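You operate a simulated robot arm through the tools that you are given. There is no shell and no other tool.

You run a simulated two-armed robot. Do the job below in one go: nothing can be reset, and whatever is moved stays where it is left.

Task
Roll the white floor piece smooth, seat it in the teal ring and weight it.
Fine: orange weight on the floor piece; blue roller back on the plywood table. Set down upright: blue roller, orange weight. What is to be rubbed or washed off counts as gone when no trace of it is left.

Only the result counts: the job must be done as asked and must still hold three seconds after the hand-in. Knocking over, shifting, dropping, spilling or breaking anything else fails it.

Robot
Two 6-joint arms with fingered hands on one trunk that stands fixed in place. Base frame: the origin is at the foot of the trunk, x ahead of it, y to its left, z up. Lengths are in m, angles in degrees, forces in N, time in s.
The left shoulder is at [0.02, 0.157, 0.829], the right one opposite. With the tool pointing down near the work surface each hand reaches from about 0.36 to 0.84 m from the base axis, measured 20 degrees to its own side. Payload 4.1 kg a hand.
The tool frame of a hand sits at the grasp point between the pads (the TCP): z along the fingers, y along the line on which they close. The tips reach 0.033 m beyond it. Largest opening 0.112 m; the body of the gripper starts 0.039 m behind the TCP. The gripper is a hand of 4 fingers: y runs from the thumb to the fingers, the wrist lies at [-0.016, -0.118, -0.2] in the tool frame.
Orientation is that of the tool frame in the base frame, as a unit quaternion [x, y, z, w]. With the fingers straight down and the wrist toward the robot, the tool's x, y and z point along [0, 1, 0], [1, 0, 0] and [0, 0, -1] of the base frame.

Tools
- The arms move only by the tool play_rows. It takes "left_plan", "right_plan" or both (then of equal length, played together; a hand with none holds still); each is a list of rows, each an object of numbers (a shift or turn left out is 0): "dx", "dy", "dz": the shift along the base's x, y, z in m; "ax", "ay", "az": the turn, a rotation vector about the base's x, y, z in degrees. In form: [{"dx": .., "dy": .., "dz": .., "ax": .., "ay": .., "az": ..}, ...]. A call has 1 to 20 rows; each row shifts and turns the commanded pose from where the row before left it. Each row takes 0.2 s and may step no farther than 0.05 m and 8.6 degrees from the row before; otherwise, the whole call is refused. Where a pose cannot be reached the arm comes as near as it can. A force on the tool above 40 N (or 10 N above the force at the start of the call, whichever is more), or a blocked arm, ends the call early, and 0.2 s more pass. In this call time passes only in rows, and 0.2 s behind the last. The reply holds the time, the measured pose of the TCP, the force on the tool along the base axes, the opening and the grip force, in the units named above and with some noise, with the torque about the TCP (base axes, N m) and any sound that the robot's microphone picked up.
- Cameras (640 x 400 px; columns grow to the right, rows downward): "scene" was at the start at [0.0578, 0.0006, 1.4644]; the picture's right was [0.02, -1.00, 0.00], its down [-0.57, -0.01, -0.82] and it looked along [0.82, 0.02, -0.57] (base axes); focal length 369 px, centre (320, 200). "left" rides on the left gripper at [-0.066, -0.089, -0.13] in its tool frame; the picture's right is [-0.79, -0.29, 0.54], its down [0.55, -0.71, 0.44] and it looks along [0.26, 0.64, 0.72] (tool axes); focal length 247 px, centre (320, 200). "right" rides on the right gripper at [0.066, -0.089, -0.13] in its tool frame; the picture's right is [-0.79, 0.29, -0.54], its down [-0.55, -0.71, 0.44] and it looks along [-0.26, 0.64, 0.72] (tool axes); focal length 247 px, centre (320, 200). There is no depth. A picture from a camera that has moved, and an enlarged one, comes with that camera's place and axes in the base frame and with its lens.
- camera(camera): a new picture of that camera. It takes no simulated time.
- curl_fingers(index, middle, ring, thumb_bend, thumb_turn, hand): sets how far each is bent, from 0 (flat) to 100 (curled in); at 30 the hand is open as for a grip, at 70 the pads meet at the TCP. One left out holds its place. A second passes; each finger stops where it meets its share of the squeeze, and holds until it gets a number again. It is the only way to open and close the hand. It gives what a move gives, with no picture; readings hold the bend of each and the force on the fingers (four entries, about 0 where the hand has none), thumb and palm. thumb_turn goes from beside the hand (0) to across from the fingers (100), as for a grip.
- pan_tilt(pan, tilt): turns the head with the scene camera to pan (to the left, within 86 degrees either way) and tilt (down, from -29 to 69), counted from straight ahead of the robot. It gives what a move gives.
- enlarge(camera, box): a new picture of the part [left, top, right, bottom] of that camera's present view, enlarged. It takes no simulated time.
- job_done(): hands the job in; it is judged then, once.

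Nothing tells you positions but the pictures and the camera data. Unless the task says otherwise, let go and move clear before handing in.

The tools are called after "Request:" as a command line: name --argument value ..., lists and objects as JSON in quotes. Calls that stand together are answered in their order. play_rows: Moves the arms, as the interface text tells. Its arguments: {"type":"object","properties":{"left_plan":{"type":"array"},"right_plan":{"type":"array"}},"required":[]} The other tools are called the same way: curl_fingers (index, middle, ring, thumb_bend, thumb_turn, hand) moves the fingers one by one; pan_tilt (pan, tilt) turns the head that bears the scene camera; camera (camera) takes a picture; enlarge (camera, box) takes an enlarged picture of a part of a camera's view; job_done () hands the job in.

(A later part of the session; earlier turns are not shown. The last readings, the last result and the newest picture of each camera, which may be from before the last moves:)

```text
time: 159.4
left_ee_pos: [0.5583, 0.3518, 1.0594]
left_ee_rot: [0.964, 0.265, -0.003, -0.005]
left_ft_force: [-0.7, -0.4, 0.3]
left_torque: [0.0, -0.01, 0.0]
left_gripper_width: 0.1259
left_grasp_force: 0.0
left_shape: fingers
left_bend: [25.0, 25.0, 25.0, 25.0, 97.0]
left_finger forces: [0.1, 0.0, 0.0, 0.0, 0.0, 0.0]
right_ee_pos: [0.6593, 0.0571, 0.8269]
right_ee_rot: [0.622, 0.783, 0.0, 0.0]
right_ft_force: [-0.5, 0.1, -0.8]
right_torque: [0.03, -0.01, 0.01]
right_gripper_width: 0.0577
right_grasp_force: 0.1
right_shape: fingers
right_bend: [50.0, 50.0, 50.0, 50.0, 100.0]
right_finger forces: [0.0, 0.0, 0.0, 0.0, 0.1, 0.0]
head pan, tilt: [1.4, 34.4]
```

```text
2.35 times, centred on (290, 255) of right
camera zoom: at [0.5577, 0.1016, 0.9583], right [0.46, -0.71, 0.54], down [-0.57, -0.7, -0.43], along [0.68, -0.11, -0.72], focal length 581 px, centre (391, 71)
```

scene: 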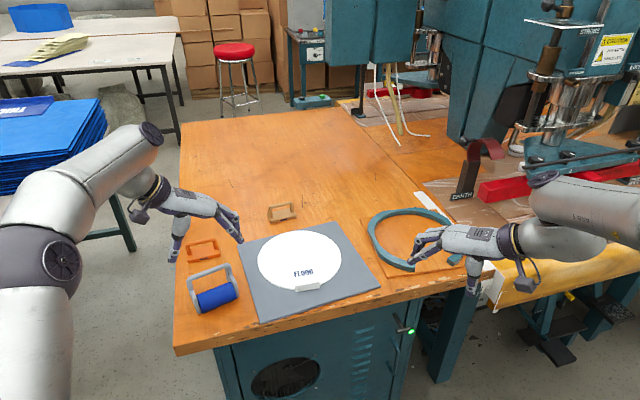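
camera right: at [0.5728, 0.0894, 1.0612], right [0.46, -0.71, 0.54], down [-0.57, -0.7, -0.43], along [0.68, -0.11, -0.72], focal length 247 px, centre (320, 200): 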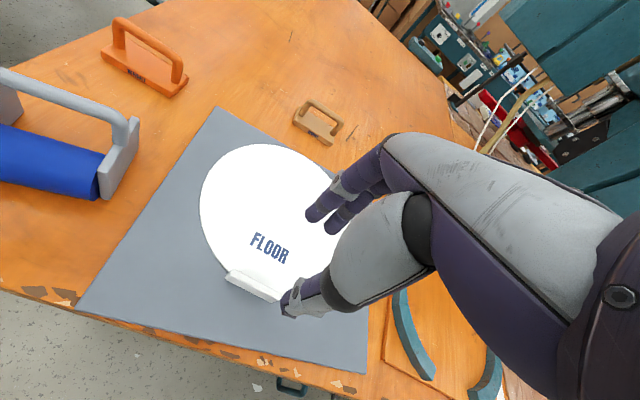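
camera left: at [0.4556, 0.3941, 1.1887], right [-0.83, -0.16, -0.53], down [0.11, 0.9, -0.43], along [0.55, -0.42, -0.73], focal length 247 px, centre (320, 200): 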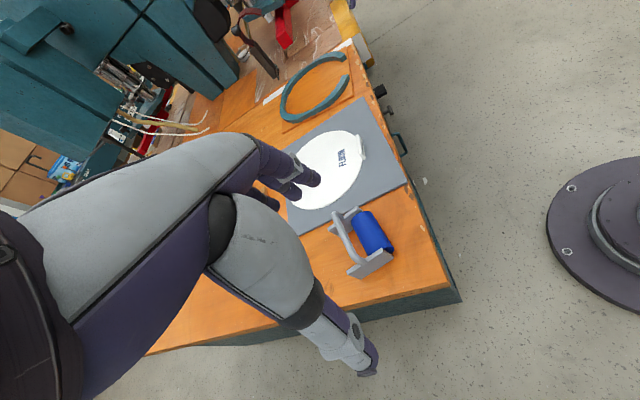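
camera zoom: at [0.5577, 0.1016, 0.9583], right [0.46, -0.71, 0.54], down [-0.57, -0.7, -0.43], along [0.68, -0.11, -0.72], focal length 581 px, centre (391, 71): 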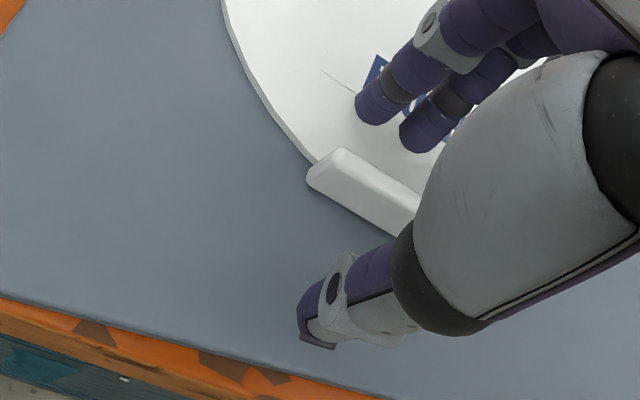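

Tab is between thumb and fingers. Closing: thumb a little first, then everything.

Request:
curl_fingers --hand "right" --thumb_bend 56

Request:
curl_fingers --hand "right" --index 85 --middle 85 --ring 85 --thumb_bend 85

Request:
enlarge --camera "left" --box '[300, 100, 420, 210]'

Request:
enlarge --camera "right" --box '[180, 170, 400, 340]'

```text
time: 160.4
left_ee_pos: [0.5583, 0.3523, 1.059]
left_ee_rot: [0.964, 0.265, -0.003, -0.004]
left_ft_force: [0.7, 0.0, 0.2]
left_torque: [-0.01, -0.03, 0.01]
left_gripper_width: 0.1256
left_grasp_force: 0.0
left_shape: fingers
left_bend: [25.0, 25.0, 25.0, 25.0, 97.0]
left_finger forces: [0.0, 0.0, 0.1, 0.0, 0.0, 0.0]
right_ee_pos: [0.6603, 0.0583, 0.8281]
right_ee_rot: [0.622, 0.783, -0.001, 0.0]
right_ft_force: [0.0, 0.1, -0.7]
right_torque: [-0.03, 0.02, -0.01]
right_gripper_width: 0.0499
right_grasp_force: 0.1
right_shape: fingers
right_bend: [50.0, 50.0, 50.0, 56.0, 100.0]
right_finger forces: [0.0, 0.1, 0.0, 0.0, 0.1, 0.0]
head pan, tilt: [1.4, 34.4]
```

```text
time: 161.4
left_ee_pos: [0.5566, 0.3519, 1.0597]
left_ee_rot: [0.964, 0.264, -0.002, -0.004]
left_ft_force: [-1.1, -0.7, 0.5]
left_torque: [0.0, -0.04, -0.02]
left_gripper_width: 0.1258
left_grasp_force: 0.1
left_shape: fingers
left_bend: [25.0, 25.0, 25.0, 25.0, 97.0]
left_finger forces: [0.0, 0.0, 0.1, 0.0, 0.1, 0.0]
right_ee_pos: [0.6605, 0.0581, 0.8266]
right_ee_rot: [0.622, 0.783, 0.0, -0.001]
right_ft_force: [-1.5, 0.0, 0.0]
right_torque: [0.01, -0.05, -0.04]
right_gripper_width: 0.0063
right_grasp_force: 20.7
right_shape: fingers
right_bend: [62.0, 72.0, 85.0, 74.0, 99.0]
right_finger forces: [12.3, 7.9, 0.1, 0.1, 20.7, 0.0]
head pan, tilt: [1.4, 34.4]
```

```text
3.64 times, centred on (360, 155) of left
camera zoom: at [0.4555, 0.3941, 1.1887], right [-0.83, -0.16, -0.53], down [0.11, 0.9, -0.43], along [0.55, -0.42, -0.73], focal length 898 px, centre (174, 364)
```

zoom: 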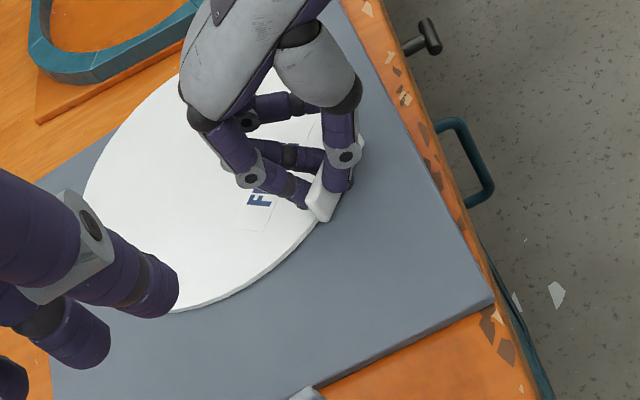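

```text
2.35 times, centred on (290, 255) of right
camera zoom: at [0.5578, 0.1015, 0.9584], right [0.46, -0.71, 0.54], down [-0.57, -0.7, -0.43], along [0.68, -0.11, -0.72], focal length 581 px, centre (391, 71)
```

zoom: 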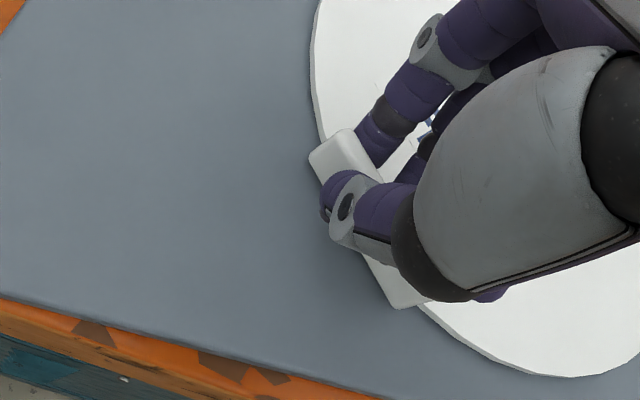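

The grip pushed unevenly and twisted the disc about −38° (ring finger slid off the tab's end). I'll open, re-align to the tab's new heading, and pinch with thumb, index and middle only, which oppose each other properly.

Request:
curl_fingers --hand "right" --index 48 --middle 48 --ring 40 --thumb_bend 50

Request:
play_rows --right_plan '[{"dz": 0.03}, {"dz": 0.04}, {"dz": 0.03}]'

Request:
enlarge --camera "scene" --box '[240, 200, 390, 310]'

Request:
enlarge --camera "right" --box '[200, 200, 400, 340]'

Request:
enlarge --camera "left" --box '[280, 90, 440, 220]'

```text
time: 162.4
left_ee_pos: [0.5572, 0.3515, 1.0582]
left_ee_rot: [0.964, 0.265, -0.001, -0.004]
left_ft_force: [0.3, -0.5, 0.2]
left_torque: [0.01, 0.02, -0.03]
left_gripper_width: 0.1254
left_grasp_force: 0.0
left_shape: fingers
left_bend: [25.0, 25.0, 25.0, 25.0, 97.0]
left_finger forces: [0.1, 0.0, 0.0, 0.0, 0.0, 0.0]
right_ee_pos: [0.6597, 0.0583, 0.828]
right_ee_rot: [0.623, 0.782, -0.001, -0.002]
right_ft_force: [-0.3, -1.5, -0.1]
right_torque: [0.03, 0.0, -0.02]
right_gripper_width: 0.0594
right_grasp_force: 0.2
right_shape: fingers
right_bend: [48.0, 48.0, 40.0, 50.0, 100.0]
right_finger forces: [0.0, 0.0, 0.0, 0.0, 0.0, 0.1]
head pan, tilt: [1.4, 34.4]
```

```text
time: 163.2
left_ee_pos: [0.558, 0.353, 1.0585]
left_ee_rot: [0.964, 0.264, -0.002, -0.004]
left_ft_force: [0.1, 0.0, 0.7]
left_torque: [-0.01, 0.03, -0.02]
left_gripper_width: 0.1254
left_grasp_force: 0.0
left_shape: fingers
left_bend: [25.0, 25.0, 25.0, 25.0, 97.0]
left_finger forces: [0.0, 0.1, 0.0, 0.0, 0.0, 0.0]
right_ee_pos: [0.6601, 0.0576, 0.93]
right_ee_rot: [0.623, 0.782, -0.002, -0.001]
right_ft_force: [0.5, 0.6, 0.0]
right_torque: [-0.03, 0.04, 0.0]
right_gripper_width: 0.0595
right_grasp_force: 0.1
right_shape: fingers
right_bend: [48.0, 48.0, 40.0, 50.0, 100.0]
right_finger forces: [0.1, 0.0, 0.0, 0.1, 0.1, 0.0]
head pan, tilt: [1.4, 34.4]
```

```text
3.64 times, centred on (315, 255) of scene
camera zoom: at [0.0581, 0.0005, 1.4643], right [0.02, -1.0, 0.0], down [-0.57, -0.01, -0.82], along [0.82, 0.02, -0.57], focal length 1340 px, centre (338, 0)
```

zoom: 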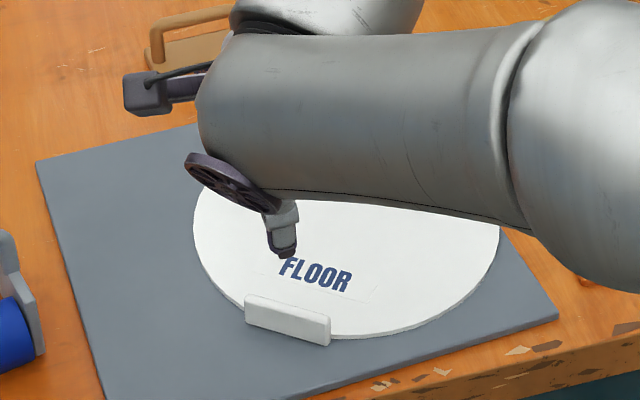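

```text
2.86 times, centred on (300, 270) of right
camera zoom: at [0.5584, 0.1018, 1.0609], right [0.46, -0.71, 0.54], down [-0.57, -0.7, -0.43], along [0.68, -0.11, -0.72], focal length 706 px, centre (377, 0)
```

zoom: 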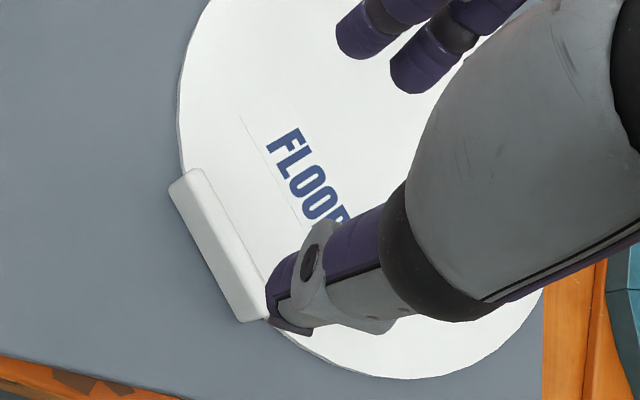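

```text
3.08 times, centred on (360, 155) of left
camera zoom: at [0.4557, 0.3941, 1.1887], right [-0.83, -0.16, -0.53], down [0.11, 0.9, -0.43], along [0.55, -0.42, -0.73], focal length 760 px, centre (197, 338)
```

zoom: 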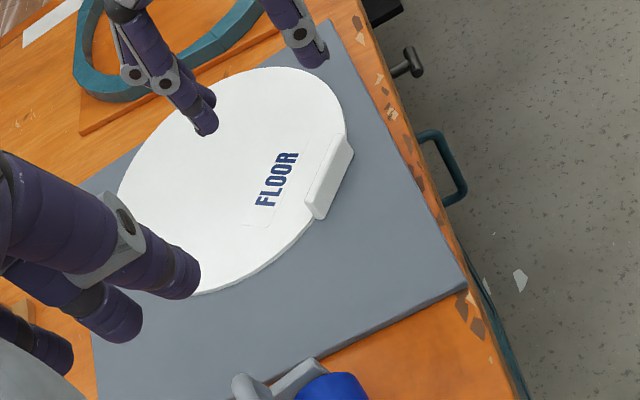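

The tab now has yaw ≈ −18.5°, centred near (0.658, 0.047). Rotating the right hand to match and descending again.

Request:
play_rows --right_plan '[{"dy": -0.002, "az": -7.9}, {"dy": -0.002, "az": -7.9}, {"dy": -0.002, "az": -7.9}, {"dx": -0.001, "dy": -0.002, "az": -7.9}, {"dz": -0.03}, {"dz": -0.03}, {"dz": -0.02}]'

Request:
enlarge --camera "right" --box '[180, 170, 400, 340]'

Request:
enlarge --camera "left" --box '[300, 100, 420, 210]'

```text
time: 164.8
left_ee_pos: [0.5564, 0.3521, 1.0598]
left_ee_rot: [0.964, 0.265, -0.003, -0.003]
left_ft_force: [0.7, -0.1, 0.5]
left_torque: [-0.01, -0.02, -0.02]
left_gripper_width: 0.1254
left_grasp_force: 0.1
left_shape: fingers
left_bend: [25.0, 25.0, 25.0, 25.0, 97.0]
left_finger forces: [0.1, 0.0, 0.1, 0.1, 0.1, 0.0]
right_ee_pos: [0.6583, 0.0499, 0.8473]
right_ee_rot: [0.812, 0.583, 0.001, -0.001]
right_ft_force: [-0.1, 0.7, -0.1]
right_torque: [-0.01, -0.02, 0.0]
right_gripper_width: 0.0597
right_grasp_force: 0.1
right_shape: fingers
right_bend: [48.0, 48.0, 40.0, 50.0, 100.0]
right_finger forces: [0.0, 0.0, 0.1, 0.0, 0.1, 0.0]
head pan, tilt: [1.4, 34.4]
```

```text
2.35 times, centred on (290, 255) of right
camera zoom: at [0.5946, 0.1394, 0.978], right [0.02, -0.84, 0.54], down [-0.85, -0.3, -0.44], along [0.53, -0.45, -0.72], focal length 581 px, centre (391, 71)
```

zoom: 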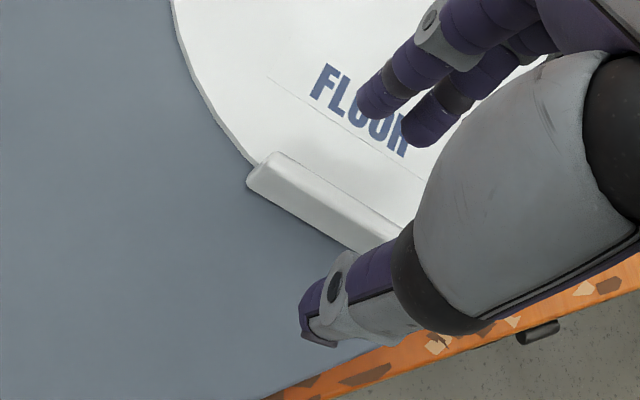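

```text
3.64 times, centred on (360, 155) of left
camera zoom: at [0.4554, 0.3941, 1.1888], right [-0.83, -0.16, -0.54], down [0.11, 0.9, -0.43], along [0.55, -0.42, -0.73], focal length 898 px, centre (174, 364)
```

zoom: 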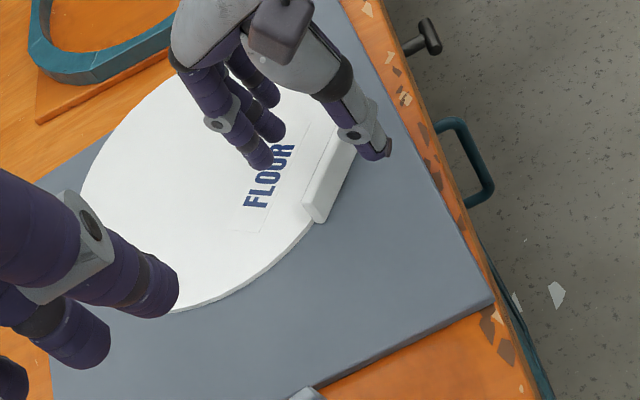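

Shifting 8 mm toward the tab's middle and lowering to grasp height.

Request:
play_rows --right_plan '[{"dx": 0.0026, "dy": 0.0076}, {"dz": -0.01}, {"dz": -0.006}, {"dz": -0.004}]'

Request:
enlarge --camera "left" --box '[300, 100, 420, 210]'

Request:
enlarge --camera "right" --box '[180, 170, 400, 340]'

```text
time: 165.8
left_ee_pos: [0.558, 0.351, 1.059]
left_ee_rot: [0.964, 0.265, -0.002, -0.004]
left_ft_force: [0.1, -0.6, -0.8]
left_torque: [-0.01, -0.04, -0.02]
left_gripper_width: 0.1256
left_grasp_force: 0.1
left_shape: fingers
left_bend: [25.0, 25.0, 25.0, 25.0, 97.0]
left_finger forces: [0.0, 0.0, 0.0, 0.0, 0.0, 0.0]
right_ee_pos: [0.6616, 0.0581, 0.8274]
right_ee_rot: [0.812, 0.583, -0.001, 0.0]
right_ft_force: [-0.5, 0.6, 0.2]
right_torque: [-0.02, 0.0, 0.01]
right_gripper_width: 0.0599
right_grasp_force: 0.0
right_shape: fingers
right_bend: [48.0, 48.0, 40.0, 50.0, 100.0]
right_finger forces: [0.1, 0.0, 0.0, 0.0, 0.0, 0.0]
head pan, tilt: [1.4, 34.4]
```

```text
3.64 times, centred on (360, 155) of left
camera zoom: at [0.4555, 0.3941, 1.1887], right [-0.83, -0.16, -0.53], down [0.11, 0.9, -0.43], along [0.55, -0.42, -0.73], focal length 898 px, centre (174, 364)
```

zoom: 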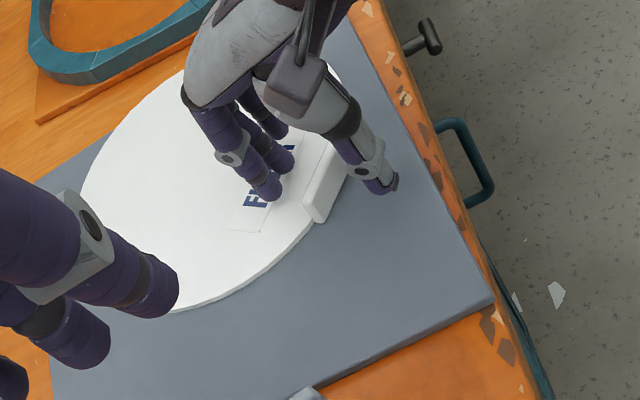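

```text
2.35 times, centred on (290, 255) of right
camera zoom: at [0.5976, 0.1481, 0.9583], right [0.02, -0.84, 0.54], down [-0.85, -0.3, -0.43], along [0.53, -0.45, -0.72], focal length 581 px, centre (391, 71)
```

zoom: 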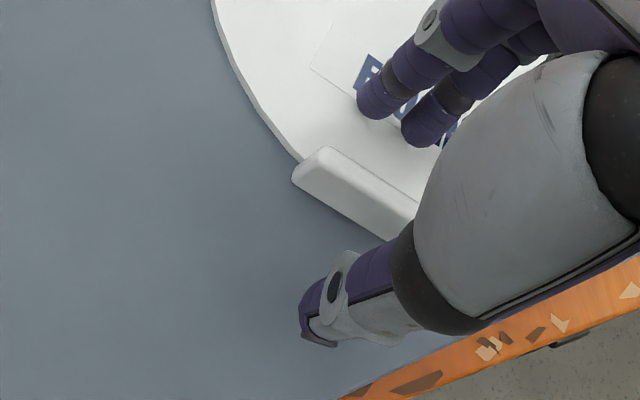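

Now the thumb and index/middle line up with the tab's centre. Closing those three digits.

Request:
curl_fingers --hand "right" --index 60 --middle 60 --thumb_bend 60

Request:
curl_fingers --hand "right" --index 85 --middle 85 --thumb_bend 85

Request:
enlarge --camera "left" --box '[300, 100, 420, 210]'

Request:
enlarge --camera "right" --box '[180, 170, 400, 340]'

```text
time: 166.8
left_ee_pos: [0.5575, 0.3518, 1.0602]
left_ee_rot: [0.964, 0.265, -0.002, -0.003]
left_ft_force: [-0.2, -0.1, 0.0]
left_torque: [-0.01, 0.0, -0.01]
left_gripper_width: 0.1258
left_grasp_force: 0.0
left_shape: fingers
left_bend: [25.0, 25.0, 25.0, 25.0, 97.0]
left_finger forces: [0.1, 0.0, 0.0, 0.0, 0.1, 0.1]
right_ee_pos: [0.6609, 0.0577, 0.8286]
right_ee_rot: [0.812, 0.584, 0.0, 0.0]
right_ft_force: [0.0, 0.5, 0.0]
right_torque: [0.0, -0.02, 0.02]
right_gripper_width: 0.0304
right_grasp_force: 0.0
right_shape: fingers
right_bend: [60.0, 60.0, 40.0, 60.0, 100.0]
right_finger forces: [0.1, 0.0, 0.0, 0.0, 0.1, 0.1]
head pan, tilt: [1.4, 34.4]
```

```text
time: 167.8
left_ee_pos: [0.5585, 0.352, 1.059]
left_ee_rot: [0.964, 0.264, -0.002, -0.005]
left_ft_force: [-0.7, -0.1, 0.7]
left_torque: [-0.03, 0.01, 0.0]
left_gripper_width: 0.1254
left_grasp_force: 0.1
left_shape: fingers
left_bend: [25.0, 25.0, 25.0, 25.0, 97.0]
left_finger forces: [0.1, 0.0, 0.1, 0.1, 0.1, 0.0]
right_ee_pos: [0.6611, 0.0579, 0.8276]
right_ee_rot: [0.812, 0.583, 0.001, -0.001]
right_ft_force: [-0.8, 0.5, 0.5]
right_torque: [-0.06, -0.07, 0.1]
right_gripper_width: 0.0044
right_grasp_force: 20.2
right_shape: fingers
right_bend: [72.0, 67.0, 40.0, 70.0, 100.0]
right_finger forces: [9.9, 10.1, 0.0, 0.0, 20.4, 0.1]
head pan, tilt: [1.4, 34.4]
```

```text
3.64 times, centred on (360, 155) of left
camera zoom: at [0.4555, 0.3941, 1.1887], right [-0.83, -0.16, -0.53], down [0.11, 0.9, -0.43], along [0.55, -0.42, -0.73], focal length 898 px, centre (174, 364)
```

zoom: 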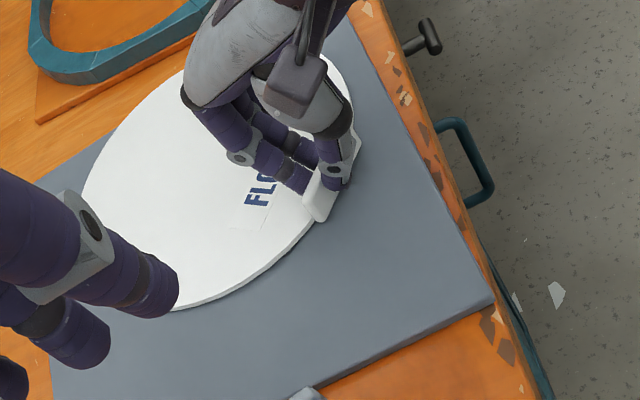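

```text
2.35 times, centred on (290, 255) of right
camera zoom: at [0.5975, 0.1482, 0.9585], right [0.02, -0.84, 0.54], down [-0.85, -0.3, -0.43], along [0.53, -0.45, -0.72], focal length 581 px, centre (391, 71)
```

zoom: 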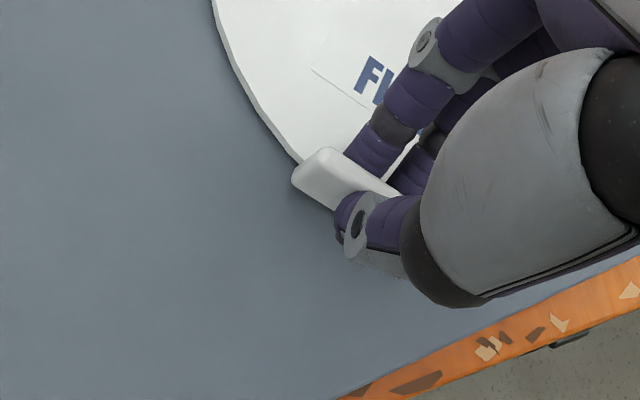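

A balanced 20 N pinch with no twist. Lifting gently to test how the disc hangs.

Request:
play_rows --right_plan '[{"dz": 0.005}, {"dz": 0.005}, {"dz": 0.01}]'

Request:
enlarge --camera "left" --box '[280, 90, 440, 220]'

Request:
enlarge --camera "scene" --box '[240, 200, 390, 310]'

```text
time: 168.6
left_ee_pos: [0.5581, 0.353, 1.0589]
left_ee_rot: [0.964, 0.265, -0.001, -0.004]
left_ft_force: [-0.7, 0.0, 0.4]
left_torque: [0.02, -0.01, -0.02]
left_gripper_width: 0.1256
left_grasp_force: 0.2
left_shape: fingers
left_bend: [25.0, 25.0, 25.0, 25.0, 97.0]
left_finger forces: [0.0, 0.0, 0.0, 0.1, 0.1, 0.0]
right_ee_pos: [0.6605, 0.0571, 0.8487]
right_ee_rot: [0.812, 0.583, 0.0, -0.001]
right_ft_force: [-0.5, 0.6, -0.5]
right_torque: [-0.02, -0.01, 0.02]
right_gripper_width: 0.0046
right_grasp_force: 19.7
right_shape: fingers
right_bend: [72.0, 67.0, 40.0, 71.0, 100.0]
right_finger forces: [10.3, 10.0, 0.1, 0.1, 20.0, 0.1]
head pan, tilt: [1.4, 34.4]
```

```text
3.08 times, centred on (360, 155) of left
camera zoom: at [0.4556, 0.3941, 1.1887], right [-0.83, -0.16, -0.53], down [0.11, 0.9, -0.43], along [0.55, -0.42, -0.73], focal length 760 px, centre (197, 338)
```

zoom: 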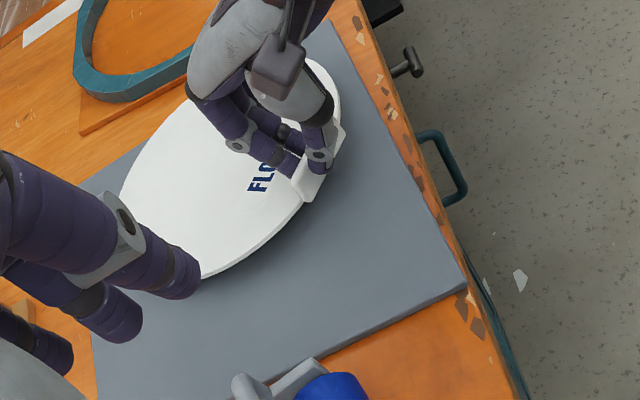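

```text
3.64 times, centred on (315, 255) of scene
camera zoom: at [0.0579, 0.0006, 1.4644], right [0.02, -1.0, 0.0], down [-0.57, -0.01, -0.82], along [0.82, 0.02, -0.57], focal length 1340 px, centre (338, 0)
```

zoom: 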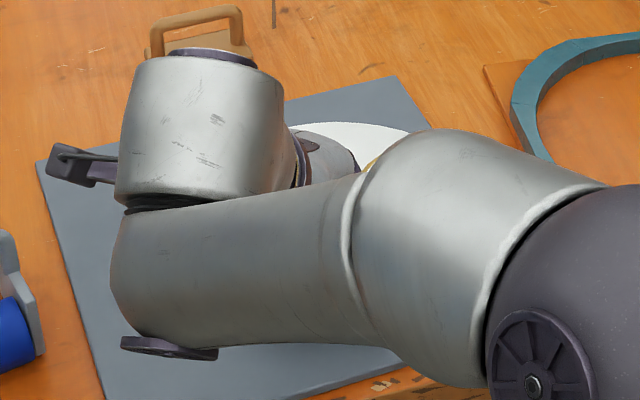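

The disc is very light and lifts level. Raising it and carrying it toward the ring while rotating to the gap's heading.

Request:
play_rows --right_plan '[{"dz": 0.02}, {"dz": 0.03}, {"dz": 0.03}, {"dx": 0.0094, "dy": -0.036, "az": 3.45}, {"dx": 0.0094, "dy": -0.036, "az": 3.45}, {"dx": 0.0094, "dy": -0.036, "az": 3.45}, {"dx": 0.0094, "dy": -0.036, "az": 3.45}]'

Request:
camera --camera "scene"

Request:
camera --camera "left"

```text
time: 170.2
left_ee_pos: [0.5585, 0.3518, 1.0595]
left_ee_rot: [0.964, 0.265, -0.003, -0.004]
left_ft_force: [-0.2, 0.7, 0.5]
left_torque: [-0.04, 0.0, -0.01]
left_gripper_width: 0.1253
left_grasp_force: 0.0
left_shape: fingers
left_bend: [25.0, 25.0, 25.0, 25.0, 97.0]
left_finger forces: [0.0, 0.0, 0.0, 0.0, 0.1, 0.0]
right_ee_pos: [0.6989, -0.089, 0.9296]
right_ee_rot: [0.735, 0.678, 0.0, 0.0]
right_ft_force: [0.1, 1.2, -1.2]
right_torque: [0.01, 0.09, -0.01]
right_gripper_width: 0.0052
right_grasp_force: 20.7
right_shape: fingers
right_bend: [71.0, 67.0, 40.0, 73.0, 100.0]
right_finger forces: [11.9, 9.0, 0.0, 0.0, 20.5, 0.0]
head pan, tilt: [1.4, 34.4]
```

```text
taken
```

scene: 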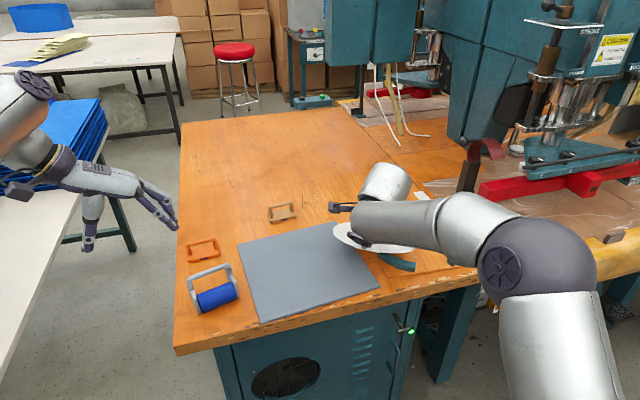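

```text
taken
camera left: at [0.4554, 0.3945, 1.1886], right [-0.83, -0.16, -0.53], down [0.11, 0.9, -0.43], along [0.55, -0.42, -0.73], focal length 247 px, centre (320, 200)
```

left: 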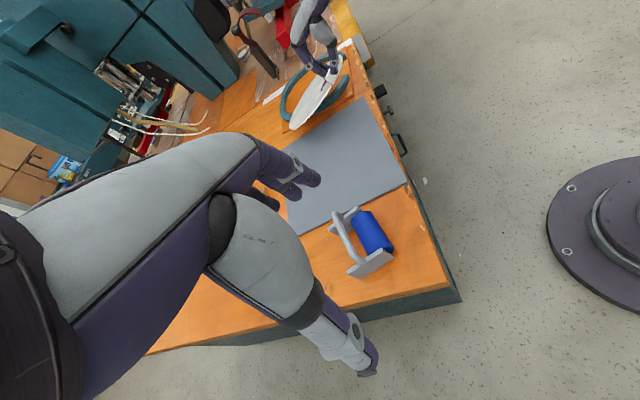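

Request:
enlarge --camera "left" --box '[260, 30, 400, 150]'

Request:
enlarge --camera "scene" --box '[310, 150, 490, 290]'

Request:
camera --camera "right"

```text
3.33 times, centred on (330, 90) of left
camera zoom: at [0.4554, 0.3945, 1.1886], right [-0.83, -0.16, -0.53], down [0.11, 0.9, -0.43], along [0.55, -0.42, -0.73], focal length 823 px, centre (287, 567)
```

zoom: 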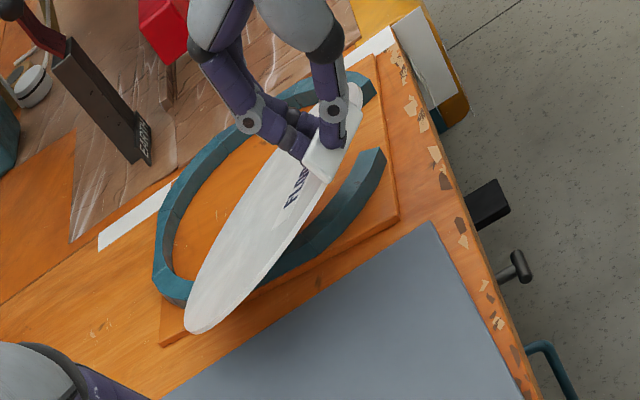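

```text
2.86 times, centred on (400, 220) of scene
camera zoom: at [0.0578, 0.001, 1.4644], right [0.02, -1.0, 0.0], down [-0.57, -0.01, -0.82], along [0.82, 0.02, -0.57], focal length 1053 px, centre (91, 143)
```

zoom: 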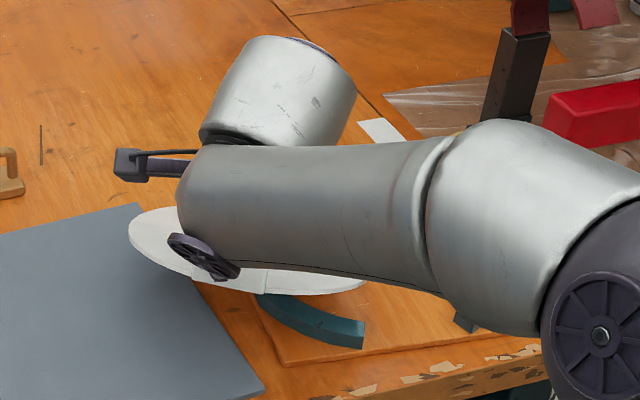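

```text
taken
camera right: at [0.6142, -0.0148, 1.0597], right [0.22, -0.81, 0.54], down [-0.75, -0.49, -0.44], along [0.62, -0.31, -0.72], focal length 247 px, centre (320, 200)
```

right: 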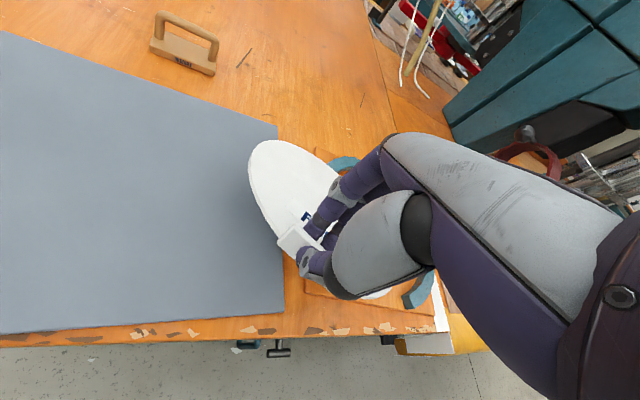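

The disc droops about 10–12° at its far side, which is actually handy for seating the far rim first. Continuing to above the ring.

Request:
play_rows --right_plan '[{"dx": 0.0094, "dy": -0.036, "az": 3.45}, {"dx": 0.0094, "dy": -0.036, "az": 3.45}, {"dx": 0.0094, "dy": -0.036, "az": 3.45}, {"dx": 0.0094, "dy": -0.036, "az": 3.45}, {"dx": 0.0084, "dy": -0.032, "az": 3.2}]'

Request:
camera --camera "scene"

Request:
enlarge --camera "left" --box '[240, 20, 400, 150]'

Request:
camera --camera "right"

```text
time: 171.4
left_ee_pos: [0.5575, 0.3516, 1.0589]
left_ee_rot: [0.965, 0.264, -0.001, -0.005]
left_ft_force: [0.2, 0.7, -0.3]
left_torque: [-0.02, 0.0, -0.03]
left_gripper_width: 0.1256
left_grasp_force: 0.0
left_shape: fingers
left_bend: [25.0, 25.0, 25.0, 25.0, 97.0]
left_finger forces: [0.1, 0.0, 0.0, 0.0, 0.0, 0.0]
right_ee_pos: [0.7435, -0.2619, 0.9272]
right_ee_rot: [0.628, 0.779, 0.001, 0.0]
right_ft_force: [0.2, 0.5, 0.0]
right_torque: [-0.01, 0.08, 0.02]
right_gripper_width: 0.0051
right_grasp_force: 20.2
right_shape: fingers
right_bend: [71.0, 67.0, 40.0, 73.0, 100.0]
right_finger forces: [11.9, 8.9, 0.0, 0.1, 20.2, 0.1]
head pan, tilt: [1.4, 34.4]
```

```text
taken
```

scene: 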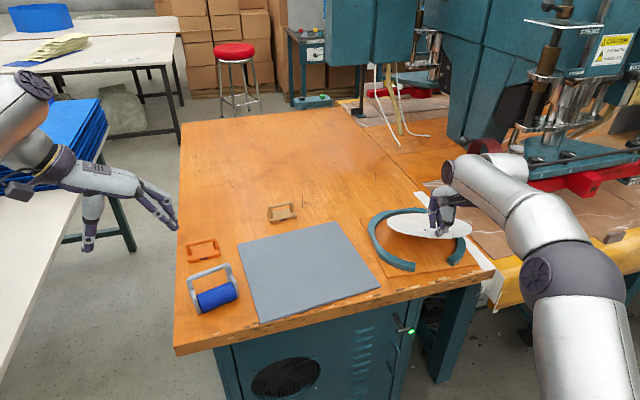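

```text
3.08 times, centred on (320, 85) of left
camera zoom: at [0.4554, 0.3944, 1.1887], right [-0.83, -0.16, -0.53], down [0.11, 0.9, -0.43], along [0.55, -0.42, -0.73], focal length 760 px, centre (320, 554)
```

zoom: 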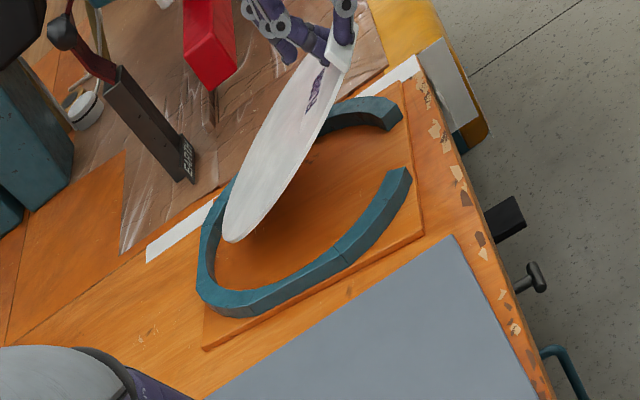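

```text
taken
camera right: at [0.6431, -0.2177, 1.0592], right [0.45, -0.71, 0.54], down [-0.58, -0.69, -0.44], along [0.68, -0.11, -0.72], focal length 247 px, centre (320, 200)
```

right: 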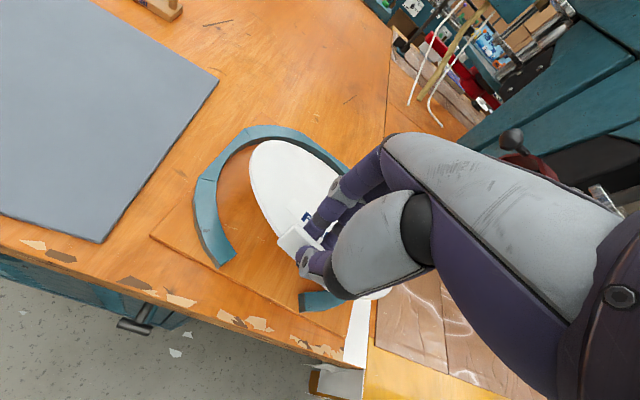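

Request:
enlarge --camera "scene" --box '[350, 180, 500, 290]'

Request:
enlarge --camera "right" --box '[170, 110, 400, 320]'

```text
3.64 times, centred on (425, 235) of scene
camera zoom: at [0.0577, 0.0009, 1.4644], right [0.02, -1.0, 0.0], down [-0.57, -0.01, -0.82], along [0.82, 0.02, -0.57], focal length 1340 px, centre (-62, 73)
```

zoom: 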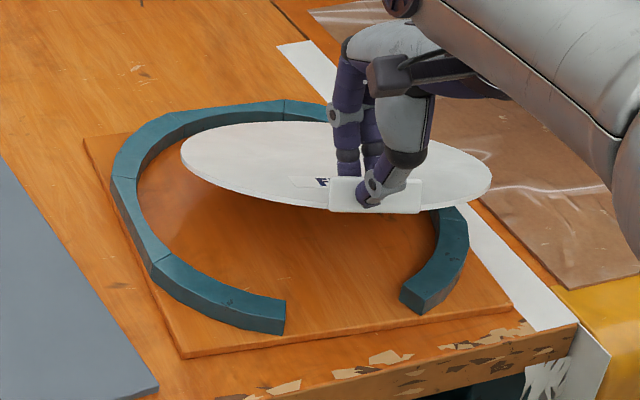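

```text
1.90 times, centred on (285, 215) of right
camera zoom: at [0.6431, -0.2177, 1.0592], right [0.45, -0.71, 0.54], down [-0.58, -0.69, -0.44], along [0.68, -0.11, -0.72], focal length 470 px, centre (387, 171)
```

zoom: 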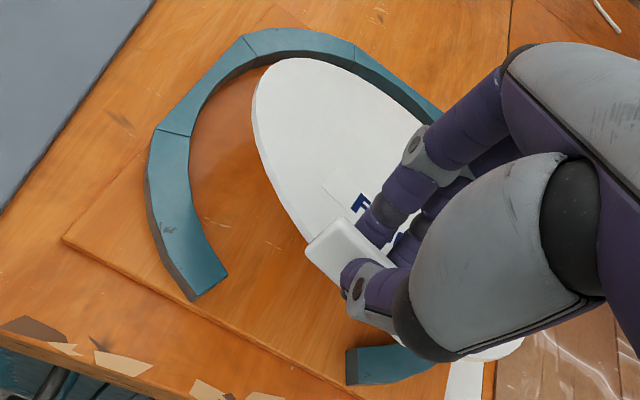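

The disc droops ~20° at the far side and ~6° to the right. I'll tilt the hand to bring the disc level, then line it up with the ring.

Request:
play_rows --right_plan '[{"ax": -0.57, "ay": -6.95}, {"ax": -0.57, "ay": -6.95}, {"ax": -0.57, "ay": -6.95}]'

Request:
enlarge --camera "scene" --box '[350, 180, 500, 290]'

Request:
enlarge --camera "left" --box '[240, 20, 400, 150]'

```text
time: 172.2
left_ee_pos: [0.558, 0.3511, 1.0593]
left_ee_rot: [0.964, 0.264, -0.002, -0.004]
left_ft_force: [-0.4, 1.0, -0.3]
left_torque: [0.01, -0.01, -0.03]
left_gripper_width: 0.1257
left_grasp_force: 0.1
left_shape: fingers
left_bend: [25.0, 25.0, 25.0, 25.0, 97.0]
left_finger forces: [0.0, 0.0, 0.0, 0.0, 0.0, 0.1]
right_ee_pos: [0.7478, -0.2712, 0.9291]
right_ee_rot: [0.632, 0.767, 0.053, 0.093]
right_ft_force: [0.1, 0.2, -1.2]
right_torque: [-0.04, 0.11, 0.03]
right_gripper_width: 0.0053
right_grasp_force: 20.7
right_shape: fingers
right_bend: [71.0, 67.0, 40.0, 73.0, 100.0]
right_finger forces: [12.2, 8.7, 0.1, 0.0, 20.7, 0.0]
right hand out of reach, approached as far as the arm can: row 2, 3
head pan, tilt: [1.4, 34.4]
```

```text
3.64 times, centred on (425, 235) of scene
camera zoom: at [0.0579, 0.0006, 1.4644], right [0.02, -1.0, 0.0], down [-0.57, -0.01, -0.82], along [0.82, 0.02, -0.57], focal length 1340 px, centre (-62, 73)
```

zoom: 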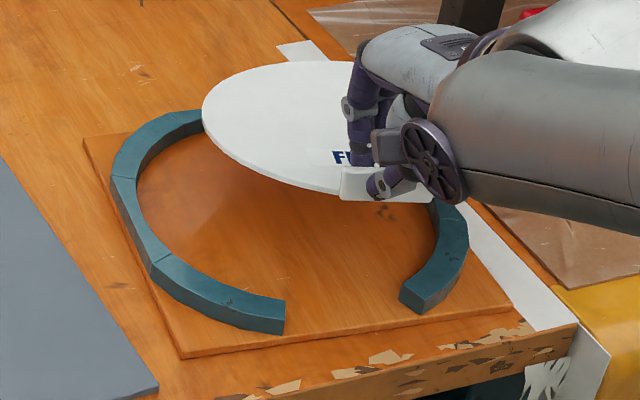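

```text
3.08 times, centred on (320, 85) of left
camera zoom: at [0.4556, 0.3941, 1.1887], right [-0.83, -0.16, -0.53], down [0.11, 0.9, -0.43], along [0.55, -0.42, -0.73], focal length 760 px, centre (320, 554)
```

zoom: 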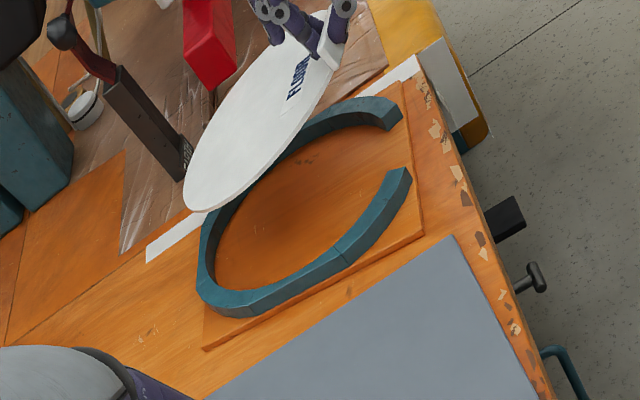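

Request:
enlarge --camera "scene" --box '[390, 180, 480, 250]'

Request:
camera --camera "right"

Request:
enlarge --camera "right" --box '[170, 110, 400, 320]'

```text
5.71 times, centred on (435, 215) of scene
camera zoom: at [0.0579, 0.0006, 1.4644], right [0.02, -1.0, 0.0], down [-0.57, -0.01, -0.82], along [0.82, 0.02, -0.57], focal length 2106 px, centre (-337, 114)
```

zoom: 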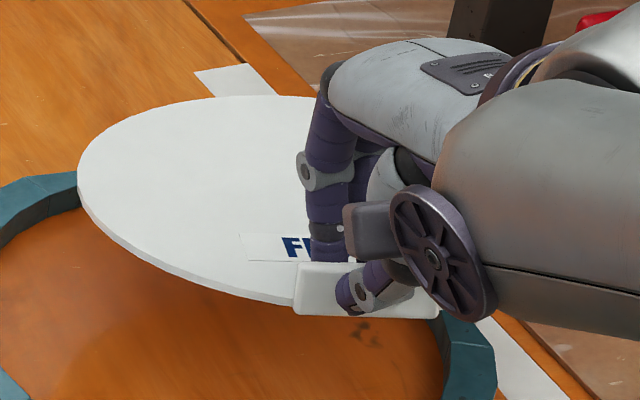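

```text
taken
camera right: at [0.6219, -0.2198, 1.0343], right [0.31, -0.7, 0.64], down [-0.49, -0.7, -0.53], along [0.82, -0.15, -0.56], focal length 247 px, centre (320, 200)
```

right: 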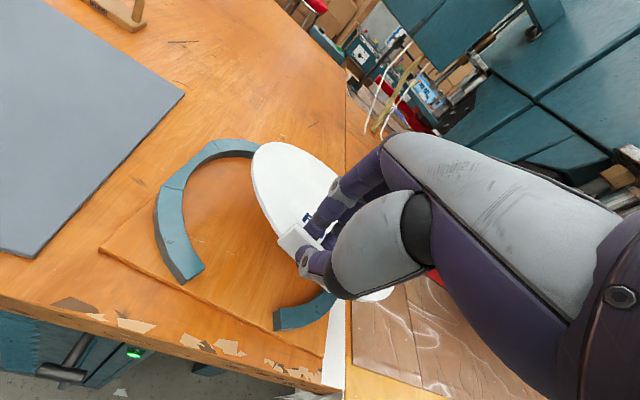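

```text
1.90 times, centred on (285, 215) of right
camera zoom: at [0.6219, -0.2198, 1.0343], right [0.31, -0.7, 0.64], down [-0.49, -0.7, -0.53], along [0.82, -0.15, -0.56], focal length 470 px, centre (387, 171)
```

zoom: 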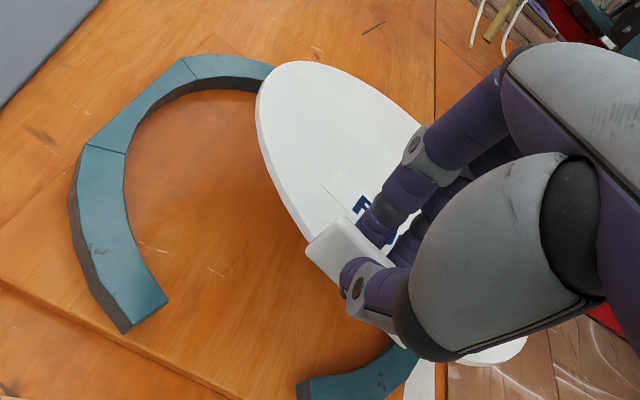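

The disc sits about 14° off the hand's heading (disc yaw ≈ −2°, centre ≈ (0.86, −0.284)). Rotating +14° and shifting to put it over the ring centre.

Request:
play_rows --right_plan '[{"dx": -0.007, "dy": 0.006, "az": 7}, {"dx": -0.007, "dy": 0.006, "az": 7}]'

Request:
enlarge --camera "scene" --box '[350, 180, 500, 290]'

Request:
enlarge --camera "left" --box '[240, 20, 400, 150]'

Request:
enlarge --camera "right" --box '[150, 100, 400, 320]'

```text
time: 172.8
left_ee_pos: [0.557, 0.3524, 1.0596]
left_ee_rot: [0.964, 0.265, -0.002, -0.003]
left_ft_force: [-0.1, 0.1, 0.7]
left_torque: [0.0, -0.04, -0.01]
left_gripper_width: 0.1256
left_grasp_force: 0.0
left_shape: fingers
left_bend: [25.0, 25.0, 25.0, 25.0, 97.0]
left_finger forces: [0.0, 0.1, 0.0, 0.0, 0.0, 0.0]
right_ee_pos: [0.7331, -0.2596, 0.9301]
right_ee_rot: [0.533, 0.839, 0.064, 0.086]
right_ft_force: [-1.2, 0.8, -1.1]
right_torque: [-0.03, 0.08, -0.02]
right_gripper_width: 0.0048
right_grasp_force: 20.8
right_shape: fingers
right_bend: [71.0, 67.0, 40.0, 73.0, 100.0]
right_finger forces: [12.7, 8.1, 0.0, 0.0, 20.7, 0.1]
head pan, tilt: [1.4, 34.4]
```

```text
3.64 times, centred on (425, 235) of scene
camera zoom: at [0.0579, 0.0007, 1.4644], right [0.02, -1.0, 0.0], down [-0.57, -0.01, -0.82], along [0.82, 0.02, -0.57], focal length 1340 px, centre (-62, 73)
```

zoom: 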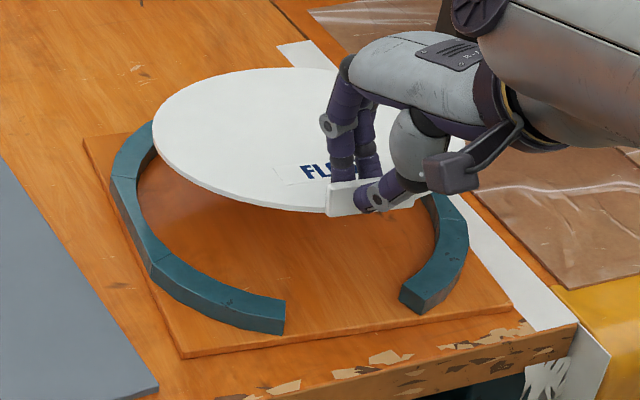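

```text
3.08 times, centred on (320, 85) of left
camera zoom: at [0.4555, 0.3942, 1.1887], right [-0.83, -0.16, -0.53], down [0.11, 0.9, -0.43], along [0.55, -0.42, -0.73], focal length 760 px, centre (320, 554)
```

zoom: 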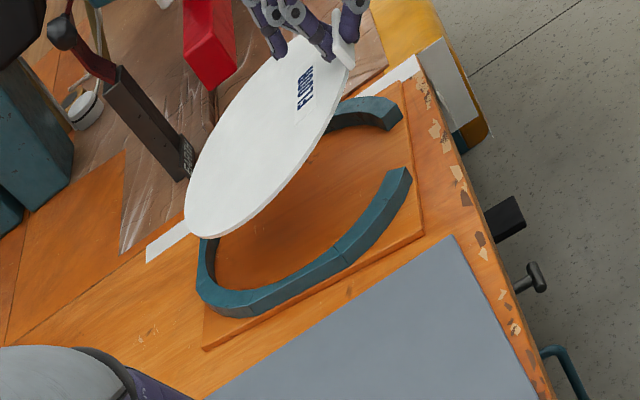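

```text
1.82 times, centred on (275, 210) of right
camera zoom: at [0.5998, -0.2394, 1.035], right [0.47, -0.61, 0.64], down [-0.31, -0.79, -0.52], along [0.83, 0.05, -0.56], focal length 449 px, centre (402, 182)
```

zoom: 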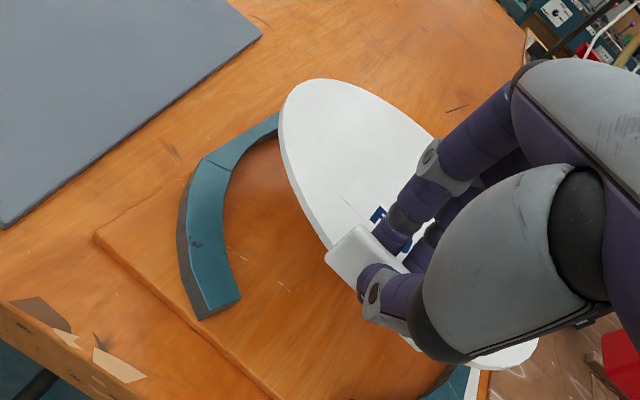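

The disc is now roughly over the ring with far rim lower. Lowering 3 cm to compare the far rim with the ring's far wall directly.

Request:
play_rows --right_plan '[{"dz": -0.015}, {"dz": -0.015}]'

Request:
enlarge --camera "scene" --box '[360, 190, 490, 280]'

Request:
enlarge --camera "left" --box '[260, 30, 370, 140]'

Request:
enlarge --camera "right" --box '[150, 100, 400, 320]'

```text
time: 173.4
left_ee_pos: [0.5575, 0.3524, 1.0589]
left_ee_rot: [0.964, 0.265, -0.002, -0.004]
left_ft_force: [0.0, 0.6, 0.5]
left_torque: [0.02, -0.04, -0.02]
left_gripper_width: 0.1257
left_grasp_force: 0.0
left_shape: fingers
left_bend: [25.0, 25.0, 25.0, 25.0, 97.0]
left_finger forces: [0.0, 0.1, 0.0, 0.0, 0.1, 0.0]
right_ee_pos: [0.7346, -0.2592, 0.8975]
right_ee_rot: [0.533, 0.839, 0.063, 0.086]
right_ft_force: [-0.2, 0.0, 0.1]
right_torque: [0.0, 0.1, 0.01]
right_gripper_width: 0.005
right_grasp_force: 20.8
right_shape: fingers
right_bend: [71.0, 67.0, 40.0, 73.0, 100.0]
right_finger forces: [12.4, 8.3, 0.1, 0.1, 20.4, 0.0]
head pan, tilt: [1.4, 34.4]
```

```text
4.44 times, centred on (425, 235) of scene
camera zoom: at [0.0578, 0.0006, 1.4644], right [0.02, -1.0, 0.0], down [-0.57, -0.01, -0.82], along [0.82, 0.02, -0.57], focal length 1638 px, centre (-147, 44)
```

zoom: 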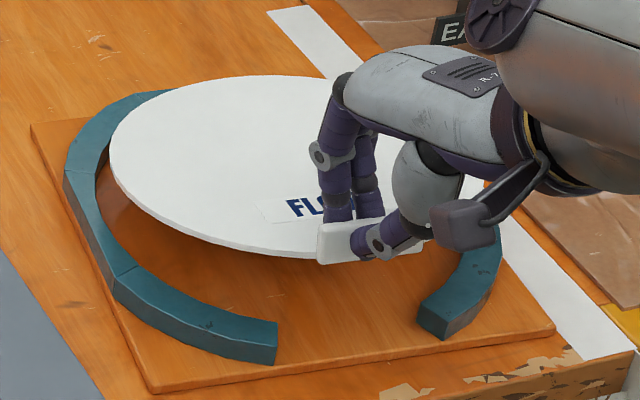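

```text
3.64 times, centred on (315, 85) of left
camera zoom: at [0.4555, 0.3941, 1.1887], right [-0.83, -0.16, -0.53], down [0.11, 0.9, -0.43], along [0.55, -0.42, -0.73], focal length 898 px, centre (338, 618)
```

zoom: 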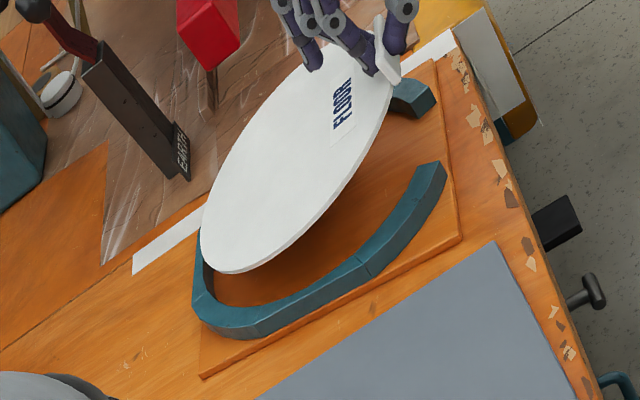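

```text
1.82 times, centred on (275, 210) of right
camera zoom: at [0.6001, -0.2392, 1.0036], right [0.47, -0.61, 0.64], down [-0.31, -0.79, -0.52], along [0.83, 0.05, -0.56], focal length 449 px, centre (402, 182)
```

zoom: 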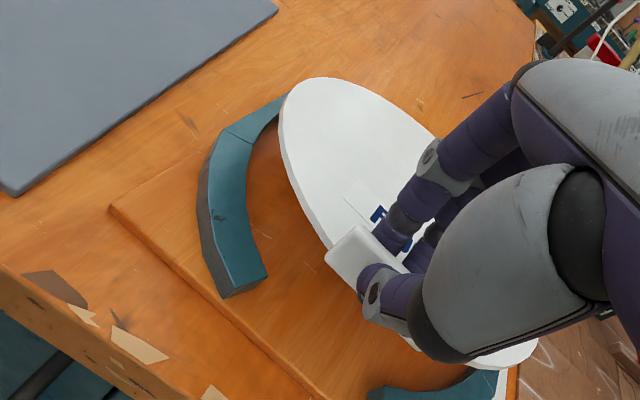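

Laterally it's centred within about a millimetre; it's ~5 mm too far in x. Shifting back 6 mm and lowering a bit more.

Request:
play_rows --right_plan '[{"dx": -0.006, "dy": -0.001}, {"dz": -0.008}, {"dz": -0.006}]'

Request:
enlarge --camera "scene" --box '[360, 190, 490, 280]'

Request:
enlarge --camera "left" --box '[260, 30, 370, 140]'

```text
time: 174.2
left_ee_pos: [0.558, 0.3522, 1.059]
left_ee_rot: [0.964, 0.265, -0.001, -0.005]
left_ft_force: [-0.4, 0.7, -0.1]
left_torque: [-0.02, 0.0, -0.01]
left_gripper_width: 0.1258
left_grasp_force: 0.0
left_shape: fingers
left_bend: [25.0, 25.0, 25.0, 25.0, 97.0]
left_finger forces: [0.0, 0.1, 0.0, 0.1, 0.0, 0.0]
right_ee_pos: [0.7291, -0.2607, 0.885]
right_ee_rot: [0.534, 0.839, 0.063, 0.087]
right_ft_force: [0.6, -0.6, -1.8]
right_torque: [0.0, 0.12, -0.03]
right_gripper_width: 0.0054
right_grasp_force: 20.2
right_shape: fingers
right_bend: [71.0, 67.0, 40.0, 73.0, 100.0]
right_finger forces: [12.7, 8.2, 0.1, 0.0, 20.6, 0.1]
head pan, tilt: [1.4, 34.4]
```

```text
4.44 times, centred on (425, 235) of scene
camera zoom: at [0.0578, 0.0006, 1.4644], right [0.02, -1.0, 0.0], down [-0.57, -0.01, -0.82], along [0.82, 0.02, -0.57], focal length 1638 px, centre (-147, 44)
```

zoom: 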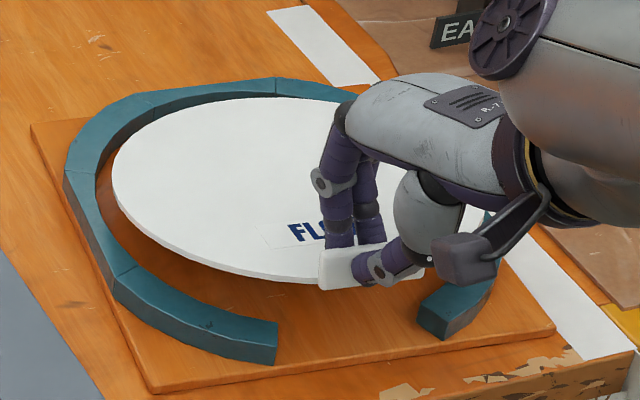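

```text
3.64 times, centred on (315, 85) of left
camera zoom: at [0.4555, 0.3941, 1.1887], right [-0.83, -0.16, -0.53], down [0.11, 0.9, -0.43], along [0.55, -0.42, -0.73], focal length 898 px, centre (338, 618)
```

zoom: 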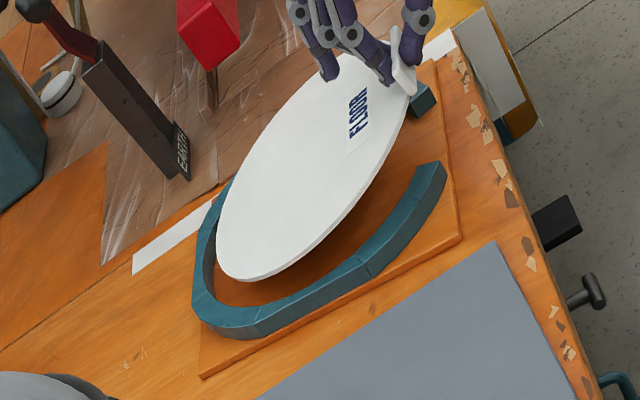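

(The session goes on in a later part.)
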